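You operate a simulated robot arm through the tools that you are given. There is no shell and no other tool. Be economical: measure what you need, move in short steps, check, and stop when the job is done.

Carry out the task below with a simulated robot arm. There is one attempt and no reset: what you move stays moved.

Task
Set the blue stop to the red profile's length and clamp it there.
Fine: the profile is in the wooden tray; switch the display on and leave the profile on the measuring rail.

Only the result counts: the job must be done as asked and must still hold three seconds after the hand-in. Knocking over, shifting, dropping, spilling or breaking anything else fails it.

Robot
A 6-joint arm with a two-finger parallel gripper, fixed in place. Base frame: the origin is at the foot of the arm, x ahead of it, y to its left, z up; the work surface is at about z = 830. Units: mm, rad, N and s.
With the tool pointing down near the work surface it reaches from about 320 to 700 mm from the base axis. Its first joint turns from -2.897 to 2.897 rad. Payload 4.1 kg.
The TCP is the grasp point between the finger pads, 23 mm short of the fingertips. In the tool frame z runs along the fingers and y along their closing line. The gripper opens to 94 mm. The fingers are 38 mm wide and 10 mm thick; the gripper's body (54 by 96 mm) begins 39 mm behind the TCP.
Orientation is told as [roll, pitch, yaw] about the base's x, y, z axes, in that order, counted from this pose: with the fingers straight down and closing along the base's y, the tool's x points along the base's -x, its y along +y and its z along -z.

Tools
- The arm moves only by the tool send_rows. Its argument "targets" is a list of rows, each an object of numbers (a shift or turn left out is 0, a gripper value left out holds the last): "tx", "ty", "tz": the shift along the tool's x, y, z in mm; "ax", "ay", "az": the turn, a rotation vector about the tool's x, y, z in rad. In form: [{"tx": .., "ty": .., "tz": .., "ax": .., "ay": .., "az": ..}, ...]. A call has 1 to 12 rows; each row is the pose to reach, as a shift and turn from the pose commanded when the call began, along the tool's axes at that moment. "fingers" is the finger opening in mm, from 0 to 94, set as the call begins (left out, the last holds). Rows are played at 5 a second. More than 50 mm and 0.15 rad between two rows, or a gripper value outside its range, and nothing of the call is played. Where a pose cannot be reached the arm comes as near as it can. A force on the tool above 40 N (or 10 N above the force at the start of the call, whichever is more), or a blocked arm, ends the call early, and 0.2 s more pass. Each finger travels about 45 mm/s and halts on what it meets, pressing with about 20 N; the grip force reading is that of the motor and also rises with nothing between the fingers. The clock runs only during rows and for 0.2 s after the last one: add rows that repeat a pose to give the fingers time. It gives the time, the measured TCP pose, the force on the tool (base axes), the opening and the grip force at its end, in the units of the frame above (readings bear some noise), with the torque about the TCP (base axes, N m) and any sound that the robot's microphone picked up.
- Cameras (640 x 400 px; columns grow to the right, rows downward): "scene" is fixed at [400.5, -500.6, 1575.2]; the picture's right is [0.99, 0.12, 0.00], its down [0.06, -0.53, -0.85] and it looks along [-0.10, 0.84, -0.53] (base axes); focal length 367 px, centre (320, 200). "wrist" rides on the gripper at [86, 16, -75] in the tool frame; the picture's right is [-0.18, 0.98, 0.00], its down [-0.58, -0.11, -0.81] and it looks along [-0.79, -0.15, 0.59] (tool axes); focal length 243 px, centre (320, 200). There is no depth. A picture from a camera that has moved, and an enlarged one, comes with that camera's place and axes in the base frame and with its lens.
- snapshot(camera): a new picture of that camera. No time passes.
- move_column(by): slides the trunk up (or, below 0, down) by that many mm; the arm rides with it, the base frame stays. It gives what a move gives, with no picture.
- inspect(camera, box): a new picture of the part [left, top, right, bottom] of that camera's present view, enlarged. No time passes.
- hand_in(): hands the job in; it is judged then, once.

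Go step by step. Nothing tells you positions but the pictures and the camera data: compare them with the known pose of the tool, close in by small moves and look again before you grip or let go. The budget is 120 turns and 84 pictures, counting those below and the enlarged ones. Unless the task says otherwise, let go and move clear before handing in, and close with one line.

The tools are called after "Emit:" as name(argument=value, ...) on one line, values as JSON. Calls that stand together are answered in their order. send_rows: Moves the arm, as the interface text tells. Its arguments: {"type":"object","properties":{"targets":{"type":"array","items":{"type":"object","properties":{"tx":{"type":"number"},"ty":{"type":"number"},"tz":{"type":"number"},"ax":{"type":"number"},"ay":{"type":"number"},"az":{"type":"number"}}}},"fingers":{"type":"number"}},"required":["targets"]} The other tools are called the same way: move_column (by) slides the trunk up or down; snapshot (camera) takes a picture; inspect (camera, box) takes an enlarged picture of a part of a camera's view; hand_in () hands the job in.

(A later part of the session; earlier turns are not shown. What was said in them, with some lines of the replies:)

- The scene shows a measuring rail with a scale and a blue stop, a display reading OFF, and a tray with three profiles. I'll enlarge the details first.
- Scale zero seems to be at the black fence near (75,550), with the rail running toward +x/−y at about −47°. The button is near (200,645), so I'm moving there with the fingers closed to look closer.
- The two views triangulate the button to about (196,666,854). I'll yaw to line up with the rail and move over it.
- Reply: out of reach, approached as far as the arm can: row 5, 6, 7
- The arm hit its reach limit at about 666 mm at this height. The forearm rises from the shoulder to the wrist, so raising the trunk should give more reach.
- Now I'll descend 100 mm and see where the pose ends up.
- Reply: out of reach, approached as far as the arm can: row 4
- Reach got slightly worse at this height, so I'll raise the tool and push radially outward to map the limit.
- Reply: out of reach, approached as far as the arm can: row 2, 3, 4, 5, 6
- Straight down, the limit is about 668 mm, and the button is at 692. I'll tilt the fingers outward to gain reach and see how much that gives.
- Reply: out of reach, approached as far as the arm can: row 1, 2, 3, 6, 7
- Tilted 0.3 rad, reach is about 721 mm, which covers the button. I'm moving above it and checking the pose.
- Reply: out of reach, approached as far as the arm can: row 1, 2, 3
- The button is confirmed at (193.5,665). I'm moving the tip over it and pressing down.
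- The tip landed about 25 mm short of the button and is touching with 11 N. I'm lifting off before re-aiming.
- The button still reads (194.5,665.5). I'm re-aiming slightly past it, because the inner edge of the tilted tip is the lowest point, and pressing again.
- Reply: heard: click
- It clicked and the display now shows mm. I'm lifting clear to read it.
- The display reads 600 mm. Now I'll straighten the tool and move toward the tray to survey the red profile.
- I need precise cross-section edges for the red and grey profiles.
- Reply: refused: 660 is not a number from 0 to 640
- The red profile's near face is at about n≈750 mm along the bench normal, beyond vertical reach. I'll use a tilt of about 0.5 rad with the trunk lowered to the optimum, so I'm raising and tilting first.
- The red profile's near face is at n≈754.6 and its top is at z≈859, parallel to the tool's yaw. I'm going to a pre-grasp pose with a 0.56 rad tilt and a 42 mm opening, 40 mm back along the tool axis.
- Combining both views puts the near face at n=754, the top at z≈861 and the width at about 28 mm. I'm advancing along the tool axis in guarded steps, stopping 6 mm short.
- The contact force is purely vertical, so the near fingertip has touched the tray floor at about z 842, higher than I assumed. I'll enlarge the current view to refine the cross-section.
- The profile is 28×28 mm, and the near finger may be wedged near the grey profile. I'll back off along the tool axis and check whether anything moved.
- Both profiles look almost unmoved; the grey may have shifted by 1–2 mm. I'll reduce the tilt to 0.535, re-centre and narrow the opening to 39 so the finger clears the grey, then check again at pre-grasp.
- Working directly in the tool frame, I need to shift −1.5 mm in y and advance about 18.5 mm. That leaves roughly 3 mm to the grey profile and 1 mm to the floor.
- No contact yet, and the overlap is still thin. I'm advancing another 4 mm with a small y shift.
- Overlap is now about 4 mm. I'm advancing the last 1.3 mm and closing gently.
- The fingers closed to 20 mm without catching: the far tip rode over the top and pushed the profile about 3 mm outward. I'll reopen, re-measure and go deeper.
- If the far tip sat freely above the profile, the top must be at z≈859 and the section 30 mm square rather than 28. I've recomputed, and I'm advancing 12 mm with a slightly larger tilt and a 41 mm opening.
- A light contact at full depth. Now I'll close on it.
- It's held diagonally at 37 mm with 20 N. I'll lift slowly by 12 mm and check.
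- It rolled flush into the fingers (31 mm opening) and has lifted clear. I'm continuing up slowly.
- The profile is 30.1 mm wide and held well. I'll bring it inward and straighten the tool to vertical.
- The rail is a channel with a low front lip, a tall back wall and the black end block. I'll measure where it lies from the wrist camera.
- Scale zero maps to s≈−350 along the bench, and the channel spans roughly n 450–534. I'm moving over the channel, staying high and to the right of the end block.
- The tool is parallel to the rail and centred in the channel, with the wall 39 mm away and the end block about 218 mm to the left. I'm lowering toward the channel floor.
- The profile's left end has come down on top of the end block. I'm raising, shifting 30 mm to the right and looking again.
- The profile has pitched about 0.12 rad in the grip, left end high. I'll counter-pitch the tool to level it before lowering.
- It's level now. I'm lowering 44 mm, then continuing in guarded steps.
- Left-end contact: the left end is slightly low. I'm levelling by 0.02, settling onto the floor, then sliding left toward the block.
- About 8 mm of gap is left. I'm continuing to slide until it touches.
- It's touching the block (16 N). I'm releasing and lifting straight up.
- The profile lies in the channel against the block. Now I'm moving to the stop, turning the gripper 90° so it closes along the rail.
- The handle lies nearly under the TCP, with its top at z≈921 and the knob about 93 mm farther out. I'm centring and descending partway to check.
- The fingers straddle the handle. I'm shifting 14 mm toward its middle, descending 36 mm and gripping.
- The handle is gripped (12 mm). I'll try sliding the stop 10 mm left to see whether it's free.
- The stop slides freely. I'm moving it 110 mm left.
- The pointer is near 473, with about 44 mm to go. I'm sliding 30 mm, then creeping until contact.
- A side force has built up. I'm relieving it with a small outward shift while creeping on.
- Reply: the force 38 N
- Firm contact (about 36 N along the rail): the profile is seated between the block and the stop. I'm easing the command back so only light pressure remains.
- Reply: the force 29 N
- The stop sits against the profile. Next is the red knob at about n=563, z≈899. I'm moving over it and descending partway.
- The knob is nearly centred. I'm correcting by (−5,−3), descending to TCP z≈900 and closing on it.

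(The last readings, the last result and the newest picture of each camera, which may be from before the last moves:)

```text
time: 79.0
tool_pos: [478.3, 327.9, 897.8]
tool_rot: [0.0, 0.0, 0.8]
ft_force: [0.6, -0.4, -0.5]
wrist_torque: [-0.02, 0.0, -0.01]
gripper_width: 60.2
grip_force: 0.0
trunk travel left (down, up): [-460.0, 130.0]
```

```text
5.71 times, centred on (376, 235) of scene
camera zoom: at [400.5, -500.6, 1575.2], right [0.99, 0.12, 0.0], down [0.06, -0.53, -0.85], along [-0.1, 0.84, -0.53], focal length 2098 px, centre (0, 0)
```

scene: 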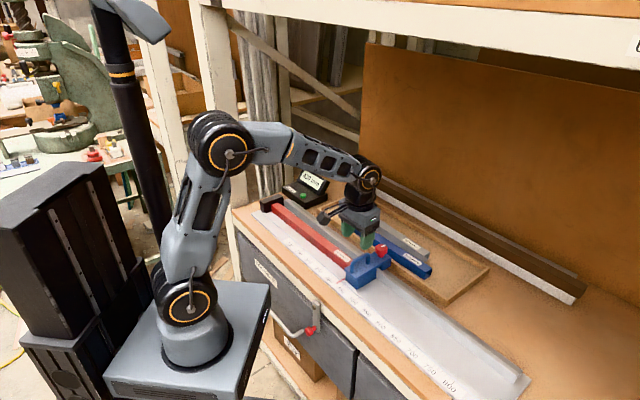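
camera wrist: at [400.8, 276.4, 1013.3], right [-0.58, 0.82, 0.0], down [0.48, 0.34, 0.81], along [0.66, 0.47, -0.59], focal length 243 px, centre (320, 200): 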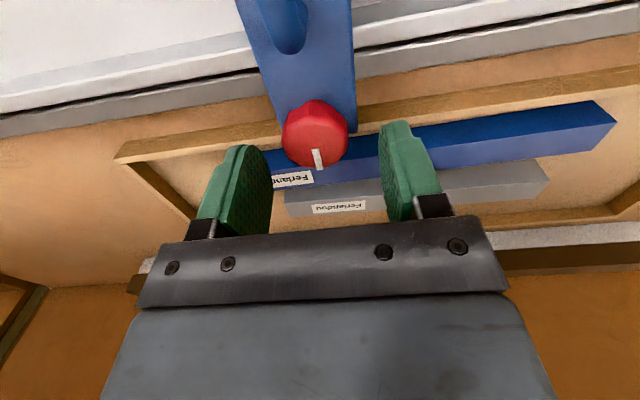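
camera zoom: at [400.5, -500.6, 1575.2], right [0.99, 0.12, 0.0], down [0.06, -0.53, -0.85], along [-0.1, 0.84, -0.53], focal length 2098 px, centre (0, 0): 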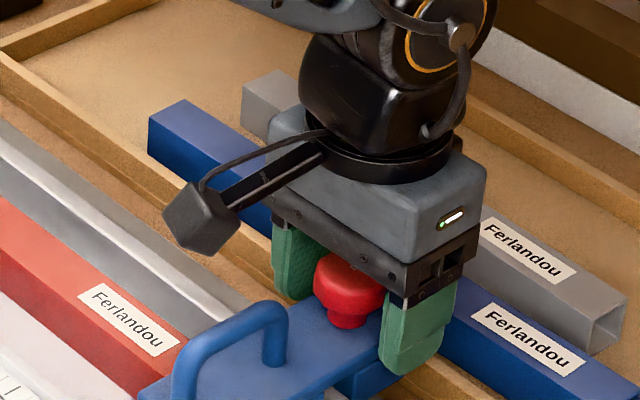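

Emit:
send_rows(targets=[{"tz": 0}, {"tz": 0}, {"tz": 0}, {"tz": 0}], fingers=20)

Emit:
send_rows(targets=[{"az": 0.1}, {"az": 0.2}, {"az": 0.3}, {"az": 0.4}, {"az": 0.5}, {"az": 0.5}])

```text
time: 80.0
tool_pos: [478.0, 326.6, 897.8]
tool_rot: [0.0, -0.001, 0.799]
ft_force: [-0.8, -0.1, -0.9]
wrist_torque: [0.02, -0.21, -1.24]
gripper_width: 50.1
grip_force: 45.1
trunk travel left (down, up): [-460.0, 130.0]
```

```text
time: 81.5
tool_pos: [482.9, 327.5, 898.8]
tool_rot: [-0.001, -0.014, 0.31]
ft_force: [23.4, -5.9, -11.5]
wrist_torque: [-0.06, -1.06, 1.21]
gripper_width: 63.4
grip_force: 44.4
trunk travel left (down, up): [-460.0, 130.0]
stopped in row 6: the force on the tool passed its limit at 41 N (the readings are from after the stop); the commanded pose is now the measured one
```

The fingers were gripping the stop's 50 mm body under the knob, not the knob itself. I'm releasing immediately and rising.

Emit:
send_rows(targets=[{"tz": 0}, {"tz": 0}, {"tz": 0}, {"tz": -12}, {"tz": -25}, {"tz": -25}], fingers=88)

Emit:
inspect(camera="scene", box=[280, 160, 440, 300])

```text
time: 82.9
tool_pos: [477.7, 327.8, 924.2]
tool_rot: [0.0, -0.009, 0.305]
ft_force: [0.6, 0.8, 0.6]
wrist_torque: [-0.03, 0.01, 0.02]
gripper_width: 88.1
grip_force: 0.1
trunk travel left (down, up): [-460.0, 130.0]
```

```text
2.86 times, centred on (360, 230) of scene
camera zoom: at [400.5, -500.6, 1575.2], right [0.99, 0.12, 0.0], down [0.06, -0.53, -0.85], along [-0.1, 0.84, -0.53], focal length 1049 px, centre (206, 114)
```

zoom: 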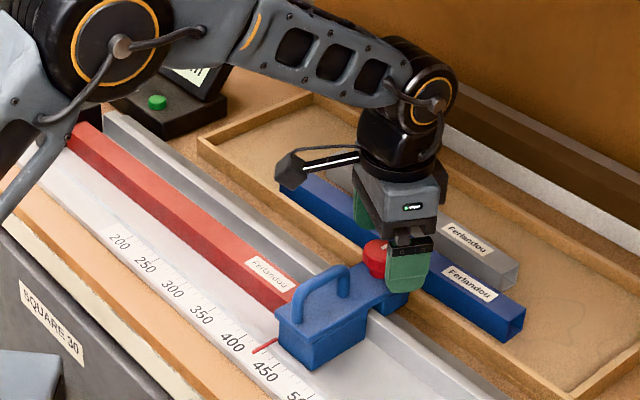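

The stop didn't visibly move. The body top must be near z≈880, with the knob head at about 891–905. I'm re-approaching centred, with fingertips at about z 888.

Emit:
send_rows(targets=[{"tx": 1, "tz": -5, "az": -0.13}, {"tx": 2, "tz": -5, "az": -0.26}, {"tx": 3, "ty": -1, "tz": -5, "az": -0.39}, {"tx": 3.5, "ty": -1.3, "tz": -5, "az": -0.495}, {"tx": 3.5, "ty": -1.3, "tz": 5, "az": -0.495}, {"tx": 3.5, "ty": -1.3, "tz": 13.2, "az": -0.495}, {"tx": 3.5, "ty": -1.3, "tz": 13.2, "az": -0.495}], fingers=70)

Emit:
send_rows(targets=[{"tz": 0}, {"tz": 0}, {"tz": 0}, {"tz": 0}, {"tz": 0}], fingers=20)

Emit:
inspect(camera="scene", box=[320, 200, 432, 270])

```text
time: 84.5
tool_pos: [476.5, 325.8, 911.5]
tool_rot: [-0.002, -0.008, 0.801]
ft_force: [0.2, 0.7, 0.4]
wrist_torque: [0.02, -0.03, 0.01]
gripper_width: 70.2
grip_force: 0.0
trunk travel left (down, up): [-460.0, 130.0]
```

```text
time: 85.7
tool_pos: [476.5, 326.0, 912.6]
tool_rot: [-0.003, -0.009, 0.801]
ft_force: [0.2, -0.1, -1.0]
wrist_torque: [0.22, 0.19, -0.01]
gripper_width: 36.1
grip_force: 44.6
trunk travel left (down, up): [-460.0, 130.0]
```

```text
5.71 times, centred on (376, 235) of scene
camera zoom: at [400.5, -500.6, 1575.2], right [0.99, 0.12, 0.0], down [0.06, -0.53, -0.85], along [-0.1, 0.84, -0.53], focal length 2098 px, centre (0, 0)
```

zoom: 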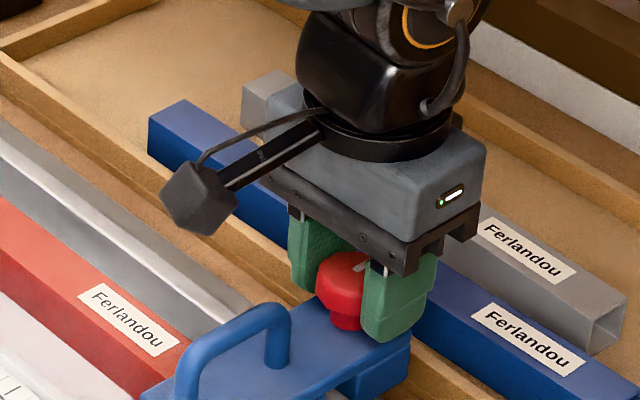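

The knob is gripped now (36 mm). I'm turning it clockwise 0.6 rad and watching the torque.

Emit:
send_rows(targets=[{"az": 0.1}, {"az": 0.2}, {"az": 0.3}, {"az": 0.4}, {"az": 0.5}, {"az": 0.6}, {"az": 0.6}])

```text
time: 87.3
tool_pos: [478.0, 324.0, 912.1]
tool_rot: [0.001, -0.011, 0.198]
ft_force: [2.2, -5.2, 1.8]
wrist_torque: [-0.69, -0.6, 0.03]
gripper_width: 36.0
grip_force: 45.5
trunk travel left (down, up): [-460.0, 130.0]
```

Emit:
send_rows(targets=[{"az": 0.1}, {"az": 0.2}, {"az": 0.3}, {"az": 0.4}, {"az": 0.5}, {"az": 0.6}, {"az": 0.7}, {"az": 0.8}, {"az": 0.9}, {"az": 0.9}])

```text
time: 89.5
tool_pos: [476.2, 322.6, 912.4]
tool_rot: [0.006, -0.002, -0.701]
ft_force: [-5.0, -37.6, -5.1]
wrist_torque: [-0.75, -0.28, 0.11]
gripper_width: 35.5
grip_force: 45.3
trunk travel left (down, up): [-460.0, 130.0]
```

A lateral force has built up from a slight centring error. I'm relieving it and checking the mark on the knob.

Emit:
send_rows(targets=[{"tx": -1, "ty": -1.2}, {"tx": -1.9, "ty": -2.3}, {"tx": -1.9, "ty": -2.3}])

Emit:
inspect(camera="scene", box=[320, 205, 448, 285])

```text
time: 90.3
tool_pos: [475.6, 322.1, 912.3]
tool_rot: [0.011, -0.002, -0.698]
ft_force: [-5.8, -22.1, -8.1]
wrist_torque: [-0.74, 0.0, 0.05]
gripper_width: 35.7
grip_force: 44.5
trunk travel left (down, up): [-460.0, 130.0]
```

```text
5.00 times, centred on (384, 245) of scene
camera zoom: at [400.5, -500.6, 1575.2], right [0.99, 0.12, 0.0], down [0.06, -0.53, -0.85], along [-0.1, 0.84, -0.53], focal length 1836 px, centre (0, -25)
```

zoom: 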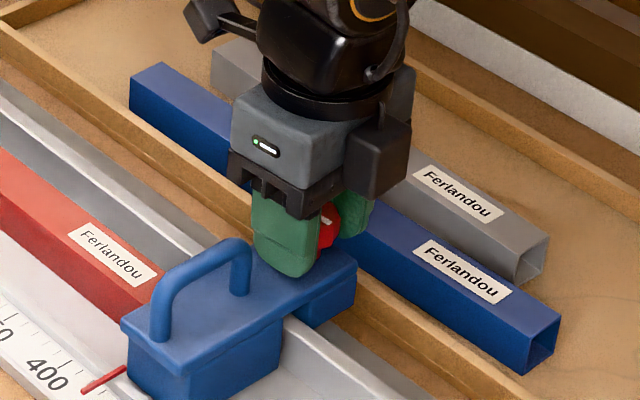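

The mark has turned with the knob, with no stop felt yet. I'm relieving the remaining side load and continuing clockwise.

Emit:
send_rows(targets=[{"tx": -1.8, "ty": -3.7}, {"tx": -1.8, "ty": -3.7, "az": 0.1}, {"tx": -1.8, "ty": -3.7, "az": 0.2}, {"tx": -1.8, "ty": -3.7, "az": 0.3}, {"tx": -1.8, "ty": -3.7, "az": 0.4}, {"tx": -1.8, "ty": -3.7, "az": 0.5}, {"tx": -1.8, "ty": -3.7, "az": 0.5}])

```text
time: 91.9
tool_pos: [476.2, 320.2, 912.5]
tool_rot: [0.014, 0.001, -1.202]
ft_force: [-0.4, 0.1, 6.6]
wrist_torque: [-0.52, 0.31, 0.75]
gripper_width: 35.7
grip_force: 45.3
trunk travel left (down, up): [-460.0, 130.0]
```

Torque is rising (0.75 N·m), so the clamp is starting to bite. I'm continuing.

Emit:
send_rows(targets=[{"az": 0.1}, {"az": 0.2}, {"az": 0.3}, {"az": 0.4}, {"az": 0.5}, {"az": 0.5}])

```text
time: 93.3
tool_pos: [473.8, 318.4, 911.2]
tool_rot: [0.007, 0.005, -1.7]
ft_force: [-15.3, -5.3, -5.9]
wrist_torque: [-0.16, 0.46, 0.96]
gripper_width: 35.4
grip_force: 45.2
trunk travel left (down, up): [-460.0, 130.0]
```

Torque is about 1 N·m, which is roughly the pads' slip limit. I'm releasing, rising clear and checking the mark and display in one picture.

Emit:
send_rows(targets=[{"tz": 0}, {"tz": 0}, {"tz": 0}, {"tz": -20}, {"tz": -50}, {"tz": -80}, {"tz": -100, "tx": -25, "ty": 32}, {"tz": -110, "tx": -50, "ty": 64}, {"tz": -120, "tx": -75, "ty": 96}, {"tz": -120, "tx": -100, "ty": 128}, {"tz": -120, "tx": -120, "ty": 155}, {"tz": -120, "tx": -120, "ty": 155}], fingers=70)

Emit:
inspect(camera="scene", box=[290, 160, 418, 300])

```text
time: 95.9
tool_pos: [613.4, 181.2, 1032.7]
tool_rot: [0.008, 0.005, -1.698]
ft_force: [0.4, -0.6, -0.4]
wrist_torque: [0.01, 0.02, 0.0]
gripper_width: 70.2
grip_force: 0.0
trunk travel left (down, up): [-460.0, 130.0]
```

```text
2.86 times, centred on (354, 230) of scene
camera zoom: at [400.5, -500.6, 1575.2], right [0.99, 0.12, 0.0], down [0.06, -0.53, -0.85], along [-0.1, 0.84, -0.53], focal length 1049 px, centre (223, 114)
```

zoom: 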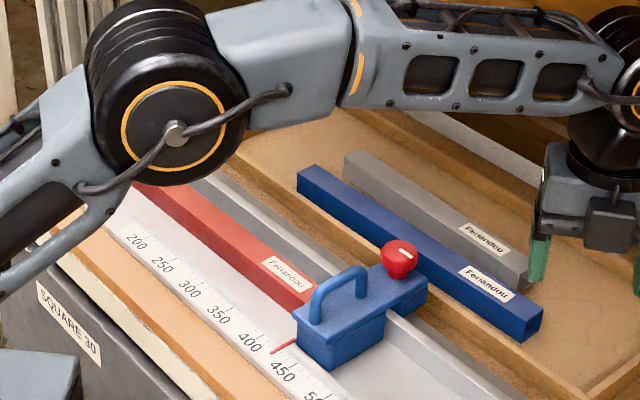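

The mark turned about 90° to a firm end and then the pads slipped, so it appears clamped. I'm swinging the arm aside to read the display and check the contact.

Emit:
send_rows(targets=[{"tx": -35, "ty": -12, "tz": -6}, {"tx": -70, "ty": -23, "tz": -12}, {"tx": -105, "ty": -35, "tz": -18}, {"tx": -139, "ty": -46, "tz": -24}, {"tx": -174, "ty": -58, "tz": -30}, {"tx": -209, "ty": -70, "tz": -36}, {"tx": -244, "ty": -81, "tz": -42}, {"tx": -278, "ty": -93, "tz": -48}, {"tx": -313, "ty": -104, "tz": -54}, {"tx": -348, "ty": -116, "tz": -60}, {"tx": -348, "ty": -116, "tz": -60}])

Emit:
inspect(camera="scene", box=[280, 165, 424, 287])

```text
time: 98.3
tool_pos: [452.9, -152.0, 1089.2]
tool_rot: [0.01, 0.006, -1.698]
ft_force: [0.7, 0.8, 0.2]
wrist_torque: [0.03, 0.04, 0.03]
gripper_width: 69.9
grip_force: 0.1
trunk travel left (down, up): [-460.0, 130.0]
```

```text
3.28 times, centred on (352, 226) of scene
camera zoom: at [400.5, -500.6, 1575.2], right [0.99, 0.12, 0.0], down [0.06, -0.53, -0.85], along [-0.1, 0.84, -0.53], focal length 1204 px, centre (215, 115)
```

zoom: 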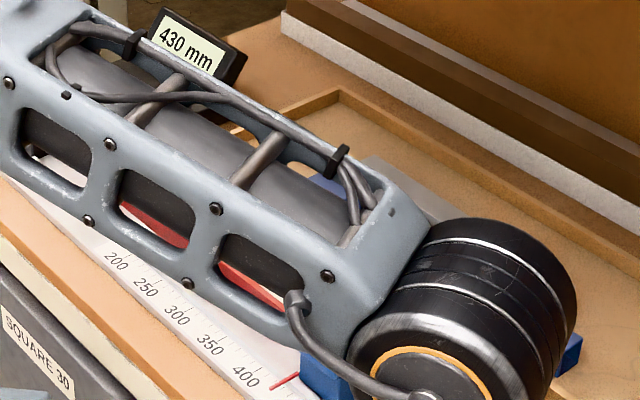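

The display reads 430 mm and the pointer hasn't moved. I'll do a gentle check of the clamp by nudging the handle rightward with closed fingers; first I'm moving to the left of the handle.

Emit:
send_rows(targets=[{"tx": 35, "ty": -11, "tz": 6, "az": -0.08}, {"tx": 70, "ty": -22, "tz": 13, "az": -0.155}, {"tx": 105, "ty": -33, "tz": 20, "az": -0.23}, {"tx": 140, "ty": -45, "tz": 26, "az": -0.31}, {"tx": 175, "ty": -56, "tz": 33, "az": -0.39}, {"tx": 210, "ty": -67, "tz": 40, "az": -0.465}, {"tx": 246, "ty": -78, "tz": 46, "az": -0.54}, {"tx": 281, "ty": -89, "tz": 53, "az": -0.62}, {"tx": 316, "ty": -100, "tz": 60, "az": -0.7}, {"tx": 351, "ty": -111, "tz": 66, "az": -0.775}, {"tx": 386, "ty": -122, "tz": 73, "az": -0.85}, {"tx": 421, "ty": -133.6, "tz": 79, "az": -0.928}], fingers=0)

Emit:
send_rows(targets=[{"tz": 0}])

```text
time: 100.9
tool_pos: [372.3, 284.1, 1012.8]
tool_rot: [0.01, -0.003, -0.769]
ft_force: [-0.2, 0.0, 0.7]
wrist_torque: [0.02, -0.02, -0.01]
gripper_width: 0.0
grip_force: 19.9
trunk travel left (down, up): [-460.0, 130.0]
```

```text
time: 101.3
tool_pos: [373.9, 282.3, 1012.0]
tool_rot: [0.011, -0.003, -0.77]
ft_force: [-0.6, 0.3, -0.1]
wrist_torque: [-0.02, -0.02, -0.01]
gripper_width: 0.1
grip_force: 20.6
trunk travel left (down, up): [-460.0, 130.0]
```

Emit:
send_rows(targets=[{"tz": 25}, {"tz": 50}, {"tz": 75}, {"tz": 92}, {"tz": 100}, {"tz": 100}])

Emit:
send_rows(targets=[{"tx": -3}, {"tx": -6}, {"tx": -9}, {"tx": -12}, {"tx": -12}])

```text
time: 102.7
tool_pos: [375.4, 283.9, 910.2]
tool_rot: [0.011, -0.003, -0.772]
ft_force: [0.3, 0.2, 0.1]
wrist_torque: [0.01, -0.02, -0.03]
gripper_width: 0.0
grip_force: 20.3
trunk travel left (down, up): [-460.0, 130.0]
```

```text
time: 103.9
tool_pos: [384.0, 275.6, 912.4]
tool_rot: [0.012, -0.003, -0.773]
ft_force: [0.3, -1.4, -0.1]
wrist_torque: [0.02, -0.01, -0.02]
gripper_width: 0.0
grip_force: 19.8
trunk travel left (down, up): [-460.0, 130.0]
```

Emit:
send_rows(targets=[{"tx": -1}, {"tx": -2}, {"tx": -3}, {"tx": -3}])

```text
time: 104.9
tool_pos: [385.6, 274.3, 912.2]
tool_rot: [0.011, -0.004, -0.771]
ft_force: [-0.3, -0.2, -0.8]
wrist_torque: [0.01, 0.04, -0.01]
gripper_width: 0.2
grip_force: 20.2
trunk travel left (down, up): [-460.0, 130.0]
```

Emit:
send_rows(targets=[{"tx": -1}, {"tx": -2}, {"tx": -2}])

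Emit:
send_rows(targets=[{"tx": -1}, {"tx": -1.5}, {"tx": -1.5}])

```text
time: 105.7
tool_pos: [387.0, 272.7, 911.4]
tool_rot: [0.009, -0.004, -0.771]
ft_force: [-5.4, 2.0, -2.3]
wrist_torque: [0.03, -0.01, -0.08]
gripper_width: 0.0
grip_force: 20.0
trunk travel left (down, up): [-460.0, 130.0]
```

```text
time: 106.5
tool_pos: [389.2, 272.2, 911.8]
tool_rot: [0.009, -0.006, -0.771]
ft_force: [-5.6, 5.4, -3.1]
wrist_torque: [0.06, 0.0, -0.11]
gripper_width: 0.1
grip_force: 20.2
trunk travel left (down, up): [-460.0, 130.0]
```

Emit:
send_rows(targets=[{"tx": 0}, {"tx": 0}])

Emit:
send_rows(targets=[{"tx": -0.7}, {"tx": -1.4}, {"tx": -1.4}])

```text
time: 107.1
tool_pos: [389.6, 272.1, 911.7]
tool_rot: [0.012, -0.007, -0.77]
ft_force: [-1.5, 2.0, -1.3]
wrist_torque: [0.03, 0.03, -0.06]
gripper_width: 0.2
grip_force: 20.0
trunk travel left (down, up): [-460.0, 130.0]
```

```text
time: 107.9
tool_pos: [390.5, 271.7, 912.2]
tool_rot: [0.01, -0.005, -0.771]
ft_force: [-2.3, 2.5, 0.4]
wrist_torque: [-0.01, 0.0, -0.04]
gripper_width: 0.0
grip_force: 20.1
trunk travel left (down, up): [-460.0, 130.0]
```

The nudge slid the stop a few mm at only about 3 N, so it isn't clamped, and clockwise was likely the free end. I'll go around the handle's right side and push the stop back against the profile before turning the knob counter-clockwise.

Emit:
send_rows(targets=[{"tx": 2}, {"tx": 2, "tz": -25}, {"tx": 2, "tz": -50}, {"tx": -20, "tz": -55}, {"tx": -45, "tz": -55}, {"tx": -64, "tz": -55}, {"tx": -64, "tz": -30}, {"tx": -64, "tz": 0}, {"tx": -64, "tz": 0}])

Emit:
send_rows(targets=[{"tx": 4}, {"tx": 8}, {"tx": 12}, {"tx": 16}, {"tx": 18}, {"tx": 18}])

```text
time: 109.9
tool_pos: [434.1, 226.3, 911.9]
tool_rot: [0.009, -0.004, -0.772]
ft_force: [-0.3, -0.7, -0.1]
wrist_torque: [0.01, 0.0, -0.02]
gripper_width: 0.1
grip_force: 20.0
trunk travel left (down, up): [-460.0, 130.0]
```

```text
time: 111.3
tool_pos: [425.0, 236.3, 911.9]
tool_rot: [0.011, -0.003, -0.771]
ft_force: [16.1, -20.0, 1.9]
wrist_torque: [0.13, 0.1, -0.16]
gripper_width: 0.0
grip_force: 19.7
trunk travel left (down, up): [-460.0, 130.0]
```

Emit:
send_rows(targets=[{"tx": 0}, {"tx": 0}])

Emit:
send_rows(targets=[{"tx": 0.7}, {"tx": 1.4}, {"tx": 1.4}])

```text
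time: 111.9
tool_pos: [422.8, 237.4, 913.2]
tool_rot: [0.012, -0.002, -0.772]
ft_force: [9.5, -11.3, 1.3]
wrist_torque: [0.11, 0.11, -0.11]
gripper_width: 0.1
grip_force: 19.6
trunk travel left (down, up): [-460.0, 130.0]
```

```text
time: 112.7
tool_pos: [423.4, 236.9, 911.9]
tool_rot: [0.009, -0.004, -0.771]
ft_force: [16.1, -17.9, 0.0]
wrist_torque: [0.04, 0.07, -0.19]
gripper_width: 0.0
grip_force: 19.7
trunk travel left (down, up): [-460.0, 130.0]
```

Emit:
send_rows(targets=[{"tx": 0}, {"tx": 0}, {"tx": 0}, {"tx": 0}])

```text
time: 113.7
tool_pos: [422.3, 237.5, 912.0]
tool_rot: [0.008, -0.003, -0.773]
ft_force: [16.6, -21.4, -2.3]
wrist_torque: [0.1, 0.07, -0.11]
gripper_width: 0.1
grip_force: 19.7
trunk travel left (down, up): [-460.0, 130.0]
```

Steady at 27 N, so it's seated again. I'm backing off, rising and moving to the knob with the gripper pre-rotated for a long counter-clockwise turn.

Emit:
send_rows(targets=[{"tx": -4}, {"tx": -8}, {"tx": -8, "tz": -25}, {"tx": -8, "tz": -60}, {"tx": -8, "tz": -60}])

Emit:
send_rows(targets=[{"tx": 4, "ty": 14, "az": 0.13}, {"tx": 9, "ty": 28, "az": 0.26}, {"tx": 13, "ty": 42, "az": 0.4}, {"tx": 18, "ty": 57, "az": 0.53}, {"tx": 22, "ty": 71, "az": 0.66}, {"tx": 27, "ty": 85, "az": 0.8}, {"tx": 31, "ty": 98.7, "az": 0.927}, {"tx": 31, "ty": 98.7, "az": 0.927}], fingers=70)

```text
time: 114.9
tool_pos: [427.0, 235.1, 973.5]
tool_rot: [0.008, -0.005, -0.771]
ft_force: [0.2, 0.4, -0.8]
wrist_torque: [-0.01, -0.01, -0.05]
gripper_width: 0.0
grip_force: 20.3
trunk travel left (down, up): [-460.0, 130.0]
```

```text
time: 116.7
tool_pos: [474.3, 327.0, 976.0]
tool_rot: [0.009, 0.005, -1.699]
ft_force: [0.9, 0.6, 0.3]
wrist_torque: [-0.01, -0.02, -0.02]
gripper_width: 69.9
grip_force: 0.2
trunk travel left (down, up): [-460.0, 130.0]
```

Emit:
send_rows(targets=[{"tx": -2.7, "ty": 0.8, "tz": 20}, {"tx": -2.7, "ty": 0.8, "tz": 40}, {"tx": -2.7, "ty": 0.8, "tz": 55}, {"tx": -2.7, "ty": 0.8, "tz": 64}, {"tx": -2.7, "ty": 0.8, "tz": 64}])

Emit:
send_rows(targets=[{"tz": 0}, {"tz": 0}, {"tz": 0}, {"tz": 0}, {"tz": 0}], fingers=20)

Emit:
send_rows(targets=[{"az": -0.1}, {"az": -0.2}, {"az": -0.3}, {"az": -0.4}, {"az": -0.5}, {"az": -0.6}, {"az": -0.6}])

```text
time: 117.9
tool_pos: [476.1, 323.8, 907.6]
tool_rot: [0.009, 0.005, -1.697]
ft_force: [0.5, 0.5, 0.3]
wrist_torque: [-0.03, 0.01, -0.02]
gripper_width: 69.9
grip_force: 0.1
trunk travel left (down, up): [-460.0, 130.0]
```

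```text
time: 119.1
tool_pos: [474.8, 323.1, 908.1]
tool_rot: [0.008, 0.003, -1.698]
ft_force: [-10.4, -1.8, -2.3]
wrist_torque: [-0.11, 0.83, 0.15]
gripper_width: 35.7
grip_force: 45.2
trunk travel left (down, up): [-460.0, 130.0]
```

```text
time: 120.7
tool_pos: [474.3, 322.7, 908.2]
tool_rot: [0.009, -0.001, -1.096]
ft_force: [-11.0, -11.6, -9.3]
wrist_torque: [0.4, 0.81, -0.01]
gripper_width: 35.4
grip_force: 44.8
trunk travel left (down, up): [-460.0, 130.0]
```

Emit:
send_rows(targets=[{"az": -0.1, "tx": -0.4, "ty": -1.3}, {"az": -0.2, "tx": -0.4, "ty": -1.3}, {"az": -0.3, "tx": -0.4, "ty": -1.3}, {"az": -0.4, "tx": -0.4, "ty": -1.3}, {"az": -0.5, "tx": -0.4, "ty": -1.3}, {"az": -0.6, "tx": -0.4, "ty": -1.3}, {"az": -0.7, "tx": -0.4, "ty": -1.3}, {"az": -0.8, "tx": -0.4, "ty": -1.3}, {"az": -0.9, "tx": -0.4, "ty": -1.3}, {"az": -0.9, "tx": -0.4, "ty": -1.3}])

Emit:
send_rows(targets=[{"az": -0.1}, {"az": -0.2}, {"az": -0.3}, {"az": -0.4}, {"az": -0.5}, {"az": -0.5}])

```text
time: 122.9
tool_pos: [474.0, 322.9, 908.7]
tool_rot: [0.007, -0.009, -0.195]
ft_force: [0.6, 1.3, -3.7]
wrist_torque: [-0.12, 1.04, 0.03]
gripper_width: 34.9
grip_force: 45.2
trunk travel left (down, up): [-460.0, 130.0]
```

```text
time: 124.3
tool_pos: [473.2, 322.5, 909.3]
tool_rot: [-0.002, -0.01, 0.303]
ft_force: [0.0, 0.4, -0.4]
wrist_torque: [-0.4, 0.11, -0.57]
gripper_width: 35.6
grip_force: 44.4
trunk travel left (down, up): [-460.0, 130.0]
```

Resistance is starting in this direction after about 2 rad. I'm turning further counter-clockwise to see whether it tightens.

Emit:
send_rows(targets=[{"az": -0.1}, {"az": -0.2}, {"az": -0.3}, {"az": -0.3}])

Emit:
send_rows(targets=[{"az": -0.1}, {"az": -0.2}, {"az": -0.3}, {"az": -0.3}])

```text
time: 125.3
tool_pos: [474.6, 323.5, 910.3]
tool_rot: [-0.001, -0.011, 0.603]
ft_force: [0.1, -0.2, 0.3]
wrist_torque: [0.12, 0.14, -1.1]
gripper_width: 34.9
grip_force: 45.2
trunk travel left (down, up): [-460.0, 130.0]
```

```text
time: 126.3
tool_pos: [474.0, 323.0, 909.9]
tool_rot: [-0.004, -0.01, 0.905]
ft_force: [-0.3, 0.8, 0.0]
wrist_torque: [0.18, 0.22, -0.43]
gripper_width: 35.5
grip_force: 45.0
trunk travel left (down, up): [-460.0, 130.0]
```

That slipped at an end stop, so the knob travels about 95° between limits. I'll release and check the stop's resistance in this state by straddling the handle, which lets me nudge both ways.

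Emit:
send_rows(targets=[{"tz": 0}, {"tz": 0}, {"tz": 0}, {"tz": -30}, {"tz": -65}, {"tz": -65, "tx": 33, "ty": 5, "az": 0.05}, {"tz": -65, "tx": 66, "ty": 9, "az": 0.1}, {"tz": -65, "tx": 97.7, "ty": 13.8, "az": 0.105}, {"tz": -65, "tx": 97.7, "ty": 13.8, "az": 0.105}], fingers=60)

Emit:
send_rows(targets=[{"tz": 0}, {"tz": 20}, {"tz": 40}, {"tz": 55}, {"tz": 66}, {"tz": 66}], fingers=32)

```text
time: 128.3
tool_pos: [399.4, 254.6, 974.0]
tool_rot: [-0.004, -0.009, 0.798]
ft_force: [-0.1, 0.1, -0.7]
wrist_torque: [0.0, 0.0, 0.01]
gripper_width: 60.1
grip_force: 0.1
trunk travel left (down, up): [-460.0, 130.0]
```

```text
time: 129.7
tool_pos: [401.8, 254.5, 906.9]
tool_rot: [-0.008, -0.014, 0.797]
ft_force: [-0.3, -0.6, 11.2]
wrist_torque: [-0.01, 0.34, 0.07]
gripper_width: 32.1
grip_force: 0.0
trunk travel left (down, up): [-460.0, 130.0]
```

Emit:
send_rows(targets=[{"tz": -4}, {"tz": -4, "ty": -4}, {"tz": -4, "ty": -8}, {"tz": -4, "ty": -8}])

Emit:
send_rows(targets=[{"ty": -1}, {"ty": -2}, {"ty": -2}])

Emit:
send_rows(targets=[{"ty": -1}, {"ty": -2}, {"ty": -2}])

```text
time: 130.7
tool_pos: [407.3, 249.2, 910.3]
tool_rot: [-0.003, -0.01, 0.797]
ft_force: [0.9, -0.2, -0.1]
wrist_torque: [-0.02, 0.0, 0.02]
gripper_width: 32.0
grip_force: 0.0
trunk travel left (down, up): [-460.0, 130.0]
```

```text
time: 131.5
tool_pos: [409.8, 248.5, 911.4]
tool_rot: [-0.004, -0.01, 0.797]
ft_force: [0.1, -0.3, 0.6]
wrist_torque: [0.04, 0.01, 0.0]
gripper_width: 32.1
grip_force: 0.0
trunk travel left (down, up): [-460.0, 130.0]
```

```text
time: 132.3
tool_pos: [411.3, 245.9, 911.1]
tool_rot: [-0.003, -0.011, 0.798]
ft_force: [-0.3, -0.4, -0.1]
wrist_torque: [-0.01, 0.0, -0.02]
gripper_width: 32.1
grip_force: 0.0
trunk travel left (down, up): [-460.0, 130.0]
```

Emit:
send_rows(targets=[{"ty": -1}, {"ty": -2}, {"ty": -2}])

Emit:
send_rows(targets=[{"ty": -1}, {"ty": -2}, {"ty": -2}])

```text
time: 133.1
tool_pos: [412.0, 245.4, 911.3]
tool_rot: [-0.004, -0.008, 0.797]
ft_force: [-0.6, 1.3, -0.1]
wrist_torque: [0.04, -0.01, 0.0]
gripper_width: 32.2
grip_force: 0.3
trunk travel left (down, up): [-460.0, 130.0]
```

```text
time: 133.9
tool_pos: [414.4, 244.4, 911.0]
tool_rot: [-0.003, -0.011, 0.799]
ft_force: [-0.7, -0.1, -0.4]
wrist_torque: [-0.02, 0.02, 0.0]
gripper_width: 32.4
grip_force: 0.4
trunk travel left (down, up): [-460.0, 130.0]
```

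In this state the stop moves with almost no force, while after clockwise turning it took 3–8 N. So clockwise is the clamping direction, but it wasn't tight enough. I'm re-seating the stop against the profile first.

Emit:
send_rows(targets=[{"ty": 5}, {"ty": 10}, {"ty": 15}, {"ty": 20}, {"ty": 23}, {"ty": 25}, {"ty": 25}])

Emit:
send_rows(targets=[{"ty": 1}, {"ty": 2}, {"ty": 3}, {"ty": 3}])

```text
time: 135.5
tool_pos: [396.2, 260.6, 911.0]
tool_rot: [-0.002, -0.009, 0.797]
ft_force: [0.5, -0.9, -0.3]
wrist_torque: [0.0, 0.0, -0.03]
gripper_width: 32.4
grip_force: 0.4
trunk travel left (down, up): [-460.0, 130.0]
```

```text
time: 136.5
tool_pos: [394.5, 261.9, 911.2]
tool_rot: [-0.005, -0.011, 0.796]
ft_force: [7.9, -6.9, -2.1]
wrist_torque: [0.06, 0.09, -0.22]
gripper_width: 36.4
grip_force: 5.2
trunk travel left (down, up): [-460.0, 130.0]
```

Seated again (10 N contact). I'm backing off and rising.

Emit:
send_rows(targets=[{"ty": -5}, {"ty": -8}, {"ty": -8, "tz": -30}, {"ty": -8, "tz": -64}, {"ty": -8, "tz": -64}, {"ty": -8, "tz": -64}])

```text
time: 137.9
tool_pos: [398.4, 258.0, 973.7]
tool_rot: [-0.003, -0.01, 0.797]
ft_force: [0.3, 0.5, 0.4]
wrist_torque: [0.0, 0.01, -0.02]
gripper_width: 32.1
grip_force: 0.1
trunk travel left (down, up): [-460.0, 130.0]
```

Emit:
send_rows(targets=[{"tx": -33, "ty": -3}, {"tx": -67, "ty": -6}, {"tx": -100.7, "ty": -8.3}, {"tx": -100.7, "ty": -8.3}, {"tx": -100.7, "ty": -8.3, "tz": 25}, {"tx": -100.7, "ty": -8.3, "tz": 45}, {"tx": -100.7, "ty": -8.3, "tz": 60}, {"tx": -100.7, "ty": -8.3, "tz": 65}, {"tx": -100.7, "ty": -8.3, "tz": 65}], fingers=66)

Emit:
send_rows(targets=[{"tz": 0}, {"tz": 0}, {"tz": 0}, {"tz": 0}, {"tz": 0}], fingers=10)

```text
time: 139.9
tool_pos: [475.8, 324.4, 910.0]
tool_rot: [-0.003, -0.011, 0.798]
ft_force: [0.4, 0.4, -0.4]
wrist_torque: [0.01, 0.02, 0.01]
gripper_width: 66.4
grip_force: 0.1
trunk travel left (down, up): [-460.0, 130.0]
```

```text
time: 141.1
tool_pos: [475.5, 323.0, 911.6]
tool_rot: [-0.004, -0.011, 0.798]
ft_force: [0.2, -0.4, -0.5]
wrist_torque: [0.25, 0.17, 0.0]
gripper_width: 35.7
grip_force: 45.3
trunk travel left (down, up): [-460.0, 130.0]
```

Well centred with no side force. I'm turning clockwise.

Emit:
send_rows(targets=[{"az": 0.12}, {"az": 0.24}, {"az": 0.36}, {"az": 0.48}, {"az": 0.6}, {"az": 0.72}, {"az": 0.84}, {"az": 0.96}, {"az": 1.08}, {"az": 1.2}, {"az": 1.2}])

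Emit:
send_rows(targets=[{"az": 0.1}, {"az": 0.2}, {"az": 0.3}, {"az": 0.3}])

Emit:
send_rows(targets=[{"az": 0.1}, {"az": 0.2}, {"az": 0.3}, {"az": 0.3}])

```text
time: 143.5
tool_pos: [473.6, 321.8, 910.5]
tool_rot: [0.009, -0.007, -0.405]
ft_force: [-11.1, -11.6, -8.4]
wrist_torque: [-0.83, -0.6, 0.01]
gripper_width: 35.6
grip_force: 45.2
trunk travel left (down, up): [-460.0, 130.0]
```

```text
time: 144.5
tool_pos: [473.5, 322.4, 911.1]
tool_rot: [0.008, -0.004, -0.706]
ft_force: [-14.9, -14.2, -9.8]
wrist_torque: [-0.95, -0.14, -0.05]
gripper_width: 35.5
grip_force: 44.9
trunk travel left (down, up): [-460.0, 130.0]
```

```text
time: 145.5
tool_pos: [474.2, 323.0, 910.7]
tool_rot: [0.007, -0.002, -1.004]
ft_force: [-11.4, -21.4, -8.3]
wrist_torque: [-0.58, 0.08, 0.09]
gripper_width: 35.1
grip_force: 45.2
trunk travel left (down, up): [-460.0, 130.0]
```

Emit:
send_rows(targets=[{"tx": -0.7, "ty": -3}, {"tx": -0.7, "ty": -3, "az": 0.1}, {"tx": -0.7, "ty": -3, "az": 0.2}, {"tx": -0.7, "ty": -3, "az": 0.3}, {"tx": -0.7, "ty": -3, "az": 0.3}])

Emit:
send_rows(targets=[{"az": 0.05}, {"az": 0.1}, {"az": 0.15}, {"az": 0.2}, {"az": 0.2}])

```text
time: 146.7
tool_pos: [474.0, 321.7, 912.2]
tool_rot: [0.013, 0.002, -1.304]
ft_force: [-3.1, -2.1, -1.6]
wrist_torque: [0.05, 0.38, 0.68]
gripper_width: 35.8
grip_force: 45.4
trunk travel left (down, up): [-460.0, 130.0]
```

```text
time: 147.9
tool_pos: [473.8, 321.7, 912.8]
tool_rot: [0.012, 0.006, -1.505]
ft_force: [-1.2, -0.2, 4.1]
wrist_torque: [0.0, 0.31, 0.22]
gripper_width: 35.2
grip_force: 44.9
trunk travel left (down, up): [-460.0, 130.0]
```

Emit:
send_rows(targets=[{"az": 0.05}, {"az": 0.1}, {"az": 0.15}, {"az": 0.2}, {"az": 0.2}])

Emit:
send_rows(targets=[{"az": 0.05}, {"az": 0.1}, {"az": 0.15}, {"az": 0.2}, {"az": 0.2}])

```text
time: 149.1
tool_pos: [473.4, 320.4, 911.4]
tool_rot: [0.01, 0.006, -1.702]
ft_force: [1.2, 1.2, 4.1]
wrist_torque: [0.0, 0.22, 0.85]
gripper_width: 35.7
grip_force: 44.6
trunk travel left (down, up): [-460.0, 130.0]
```

```text
time: 150.3
tool_pos: [474.0, 322.1, 910.2]
tool_rot: [0.008, 0.008, -1.905]
ft_force: [-3.0, -0.5, 2.3]
wrist_torque: [-0.17, 0.45, 0.55]
gripper_width: 35.7
grip_force: 44.8
trunk travel left (down, up): [-460.0, 130.0]
```

The knob is at its clockwise end (pads in stick-slip). Before letting go, I'll test by pulling 1.5 mm to the right through the knob.

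Emit:
send_rows(targets=[{"tx": -0.3, "ty": 0.7}, {"tx": -0.64, "ty": 1.36}, {"tx": -0.64, "ty": 1.36}, {"tx": -0.64, "ty": 1.36}, {"tx": -0.64, "ty": 1.36}])

```text
time: 151.5
tool_pos: [474.7, 320.4, 911.0]
tool_rot: [0.009, 0.007, -1.904]
ft_force: [-5.6, 4.0, 3.8]
wrist_torque: [-0.14, 0.71, 0.42]
gripper_width: 35.3
grip_force: 44.8
trunk travel left (down, up): [-460.0, 130.0]
```

Emit:
send_rows(targets=[{"tx": -0.4, "ty": 0.9}, {"tx": -0.85, "ty": 1.8}, {"tx": -0.85, "ty": 1.8}, {"tx": -0.85, "ty": 1.8}, {"tx": -0.85, "ty": 1.8}])

```text
time: 152.7
tool_pos: [476.6, 318.8, 910.4]
tool_rot: [0.008, 0.008, -1.906]
ft_force: [-7.0, 0.4, 2.3]
wrist_torque: [0.41, 0.34, 0.29]
gripper_width: 35.8
grip_force: 45.3
trunk travel left (down, up): [-460.0, 130.0]
```

Both fingers press independently, so pulling through a grip "floats" and proves nothing. Rechecking the numbers, my first nudge barely touched the handle. I'll repeat it properly with closed fingers pushing rigidly from the left.

Emit:
send_rows(targets=[{"tz": 0}, {"tz": 0}, {"tz": 0}, {"tz": -30}, {"tz": -65}, {"tz": -65}], fingers=66)

Emit:
send_rows(targets=[{"tx": -8, "ty": -8, "az": -0.12}, {"tx": -16, "ty": -17, "az": -0.25}, {"tx": -24, "ty": -26, "az": -0.38}, {"tx": -33, "ty": -36, "az": -0.51}, {"tx": -41, "ty": -45, "az": -0.64}, {"tx": -50, "ty": -54, "az": -0.77}, {"tx": -59, "ty": -64, "az": -0.9}, {"tx": -68.8, "ty": -75, "az": -1.02}, {"tx": -68.8, "ty": -75, "az": -1.135}, {"tx": -68.8, "ty": -75, "az": -1.135}], fingers=0)

```text
time: 154.1
tool_pos: [474.2, 319.5, 977.8]
tool_rot: [0.008, 0.008, -1.903]
ft_force: [0.2, 0.2, 0.4]
wrist_torque: [-0.01, 0.02, 0.0]
gripper_width: 66.0
grip_force: 0.2
trunk travel left (down, up): [-460.0, 130.0]
```

```text
time: 156.3
tool_pos: [382.8, 277.9, 974.6]
tool_rot: [0.01, -0.003, -0.765]
ft_force: [-0.1, -0.2, -0.1]
wrist_torque: [0.01, 0.02, -0.03]
gripper_width: 0.0
grip_force: 19.4
trunk travel left (down, up): [-460.0, 130.0]
```

Emit:
send_rows(targets=[{"tz": 20}, {"tz": 40}, {"tz": 55}, {"tz": 64}, {"tz": 64, "tx": -3}, {"tz": 64, "tx": -6}, {"tz": 64, "tx": -6}])

Emit:
send_rows(targets=[{"tx": -1}, {"tx": -2}, {"tx": -2}, {"tx": -2}])

Emit:
send_rows(targets=[{"tx": -1}, {"tx": -2}, {"tx": -2}, {"tx": -2}, {"tx": -2}])

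```text
time: 157.9
tool_pos: [387.8, 274.3, 910.6]
tool_rot: [0.011, -0.004, -0.767]
ft_force: [0.8, 0.5, 0.0]
wrist_torque: [0.04, 0.01, -0.01]
gripper_width: 0.0
grip_force: 20.0
trunk travel left (down, up): [-460.0, 130.0]
```

```text
time: 158.9
tool_pos: [388.4, 273.7, 911.0]
tool_rot: [0.01, -0.003, -0.77]
ft_force: [-0.4, -0.4, -0.6]
wrist_torque: [0.01, 0.02, 0.04]
gripper_width: 0.0
grip_force: 20.3
trunk travel left (down, up): [-460.0, 130.0]
```

```text
time: 160.1
tool_pos: [390.1, 271.4, 911.3]
tool_rot: [0.011, -0.002, -0.768]
ft_force: [-1.0, 1.1, -1.1]
wrist_torque: [0.04, -0.02, -0.03]
gripper_width: 0.0
grip_force: 20.3
trunk travel left (down, up): [-460.0, 130.0]
```

Emit:
send_rows(targets=[{"tx": -0.7}, {"tx": -1.5}, {"tx": -1.5}, {"tx": -1.5}, {"tx": -1.5}])

Emit:
send_rows(targets=[{"tx": -0.7}, {"tx": -1.5}, {"tx": -1.5}, {"tx": -1.5}, {"tx": -1.5}])

```text
time: 161.3
tool_pos: [390.3, 270.8, 910.1]
tool_rot: [0.009, -0.006, -0.767]
ft_force: [-4.4, 3.1, 1.7]
wrist_torque: [-0.09, -0.01, -0.08]
gripper_width: 0.0
grip_force: 20.3
trunk travel left (down, up): [-460.0, 130.0]
```

```text
time: 162.5
tool_pos: [392.1, 269.6, 911.0]
tool_rot: [0.01, -0.007, -0.768]
ft_force: [-3.1, 4.6, 1.5]
wrist_torque: [-0.02, 0.02, -0.05]
gripper_width: 0.1
grip_force: 20.0
trunk travel left (down, up): [-460.0, 130.0]
```

Emit:
send_rows(targets=[{"tx": 0}, {"tx": 0}, {"tx": 0}, {"tx": 0}, {"tx": 0}, {"tx": 0}, {"tx": 0}, {"tx": 0}, {"tx": 0}, {"tx": 0}])

Emit:
send_rows(targets=[{"tx": -1}, {"tx": -2}, {"tx": -3}, {"tx": -3}])

```text
time: 164.7
tool_pos: [392.4, 269.2, 910.2]
tool_rot: [0.011, -0.004, -0.767]
ft_force: [0.2, -1.3, -0.4]
wrist_torque: [0.02, -0.02, 0.02]
gripper_width: 0.1
grip_force: 19.9
trunk travel left (down, up): [-460.0, 130.0]
```

```text
time: 165.7
tool_pos: [394.2, 269.4, 910.8]
tool_rot: [0.009, -0.004, -0.768]
ft_force: [-9.8, 8.6, -2.1]
wrist_torque: [0.02, 0.02, -0.17]
gripper_width: 0.0
grip_force: 19.9
trunk travel left (down, up): [-460.0, 130.0]
```

The force decayed to zero over 2 s and rises with speed. The stop therefore creeps under load but resists far more than when free (50 mm/s at about 0 N), so clockwise is the clamped state. My nudges have crept it off the profile, so I'll push it back from the right until it's firmly seated.

Emit:
send_rows(targets=[{"tx": 3}, {"tx": 3, "tz": -25}, {"tx": 3, "tz": -52}, {"tx": -20, "tz": -55}, {"tx": -43, "tz": -55}, {"tx": -62, "tz": -55}, {"tx": -62, "tz": -30}, {"tx": -62, "tz": 0}, {"tx": -62, "tz": 0}])

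Emit:
send_rows(targets=[{"tx": 4}, {"tx": 8}, {"tx": 12}, {"tx": 14}, {"tx": 16}, {"tx": 18}, {"tx": 19}, {"tx": 20}, {"tx": 20}, {"tx": 20}, {"tx": 20}, {"tx": 20}])

```text
time: 167.7
tool_pos: [436.9, 225.9, 912.4]
tool_rot: [0.009, -0.003, -0.767]
ft_force: [-0.4, 0.0, 0.2]
wrist_torque: [0.0, -0.02, 0.01]
gripper_width: 0.0
grip_force: 20.1
trunk travel left (down, up): [-460.0, 130.0]
```

```text
time: 170.3
tool_pos: [424.6, 237.9, 912.0]
tool_rot: [0.008, -0.003, -0.769]
ft_force: [8.3, -5.8, 6.2]
wrist_torque: [0.16, 0.1, -0.13]
gripper_width: 0.2
grip_force: 20.1
trunk travel left (down, up): [-460.0, 130.0]
```

Emit:
send_rows(targets=[{"tx": 1}, {"tx": 2}, {"tx": 3}, {"tx": 3}, {"tx": 3}, {"tx": 3}, {"tx": 3}, {"tx": 3}, {"tx": 3}, {"tx": 3}, {"tx": 3}, {"tx": 3}])

Emit:
send_rows(targets=[{"tx": 0}, {"tx": 0}, {"tx": 0}, {"tx": 0}, {"tx": 0}, {"tx": 0}, {"tx": 0}, {"tx": 0}, {"tx": 0}, {"tx": 0}])

```text
time: 172.9
tool_pos: [425.2, 239.3, 910.9]
tool_rot: [0.013, -0.003, -0.768]
ft_force: [15.6, -24.8, -4.8]
wrist_torque: [0.08, 0.04, -0.09]
gripper_width: 0.0
grip_force: 19.8
trunk travel left (down, up): [-460.0, 130.0]
```

```text
time: 175.1
tool_pos: [425.1, 237.8, 911.6]
tool_rot: [0.011, -0.002, -0.769]
ft_force: [18.4, -21.9, -0.8]
wrist_torque: [0.12, 0.14, -0.2]
gripper_width: 0.0
grip_force: 20.4
trunk travel left (down, up): [-460.0, 130.0]
```

Steady at 28 N for 4 s, so the stop is firmly seated and clamped. I'm backing off and swinging well clear.

Emit:
send_rows(targets=[{"tx": -5}, {"tx": -10}, {"tx": -10, "tz": -30}, {"tx": -10, "tz": -62}, {"tx": -10, "tz": -62}])

Emit:
send_rows(targets=[{"tx": -22, "ty": -35, "tz": -13}, {"tx": -44, "ty": -69, "tz": -26}, {"tx": -66, "ty": -104, "tz": -40}, {"tx": -88, "ty": -138, "tz": -53}, {"tx": -110, "ty": -173, "tz": -66}, {"tx": -132, "ty": -207, "tz": -79}, {"tx": -154, "ty": -242, "tz": -92}, {"tx": -176, "ty": -277, "tz": -105}, {"tx": -198, "ty": -311, "tz": -119}, {"tx": -220, "ty": -346, "tz": -132}, {"tx": -242, "ty": -380, "tz": -145}, {"tx": -264, "ty": -415, "tz": -158}])

Emit:
inspect(camera="scene", box=[290, 165, 418, 285])

```text
time: 176.3
tool_pos: [429.4, 235.2, 973.5]
tool_rot: [0.01, -0.003, -0.768]
ft_force: [1.1, 1.0, 0.2]
wrist_torque: [0.0, -0.01, -0.02]
gripper_width: 0.0
grip_force: 20.4
trunk travel left (down, up): [-460.0, 130.0]
```

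```text
time: 178.9
tool_pos: [326.0, -250.1, 1126.1]
tool_rot: [0.011, -0.004, -0.767]
ft_force: [0.3, -0.3, 0.0]
wrist_torque: [0.01, 0.0, -0.02]
gripper_width: 0.1
grip_force: 20.0
trunk travel left (down, up): [-460.0, 130.0]
```

```text
3.33 times, centred on (354, 225) of scene
camera zoom: at [400.5, -500.6, 1575.2], right [0.99, 0.12, 0.0], down [0.06, -0.53, -0.85], along [-0.1, 0.84, -0.53], focal length 1224 px, centre (207, 117)
```

zoom: 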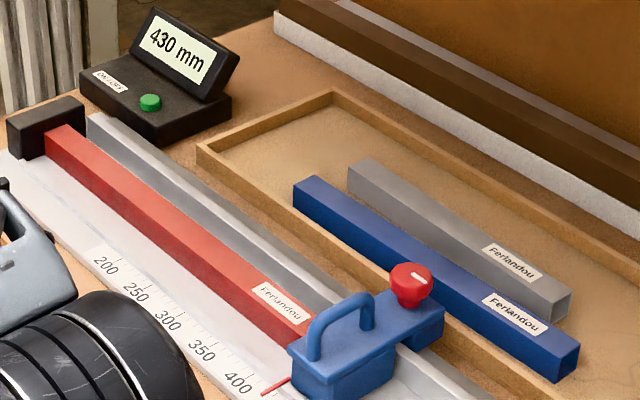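

The display is on and reads 430 mm, the same as at first contact. The profile lies against both the end block and the stop, the knob is at its clamped end, and the arm is clear, so I'm handing in.

Emit:
hand_in()

```text
The job is handed in.
```

I handed in the job with the blue stop clamped against the red profile, which lies on the measuring rail, and the display on reading 430 mm. The clamp creeps slowly under a hard push, and the grey profile may have shifted 1–2 mm in the tray during the pick-up.
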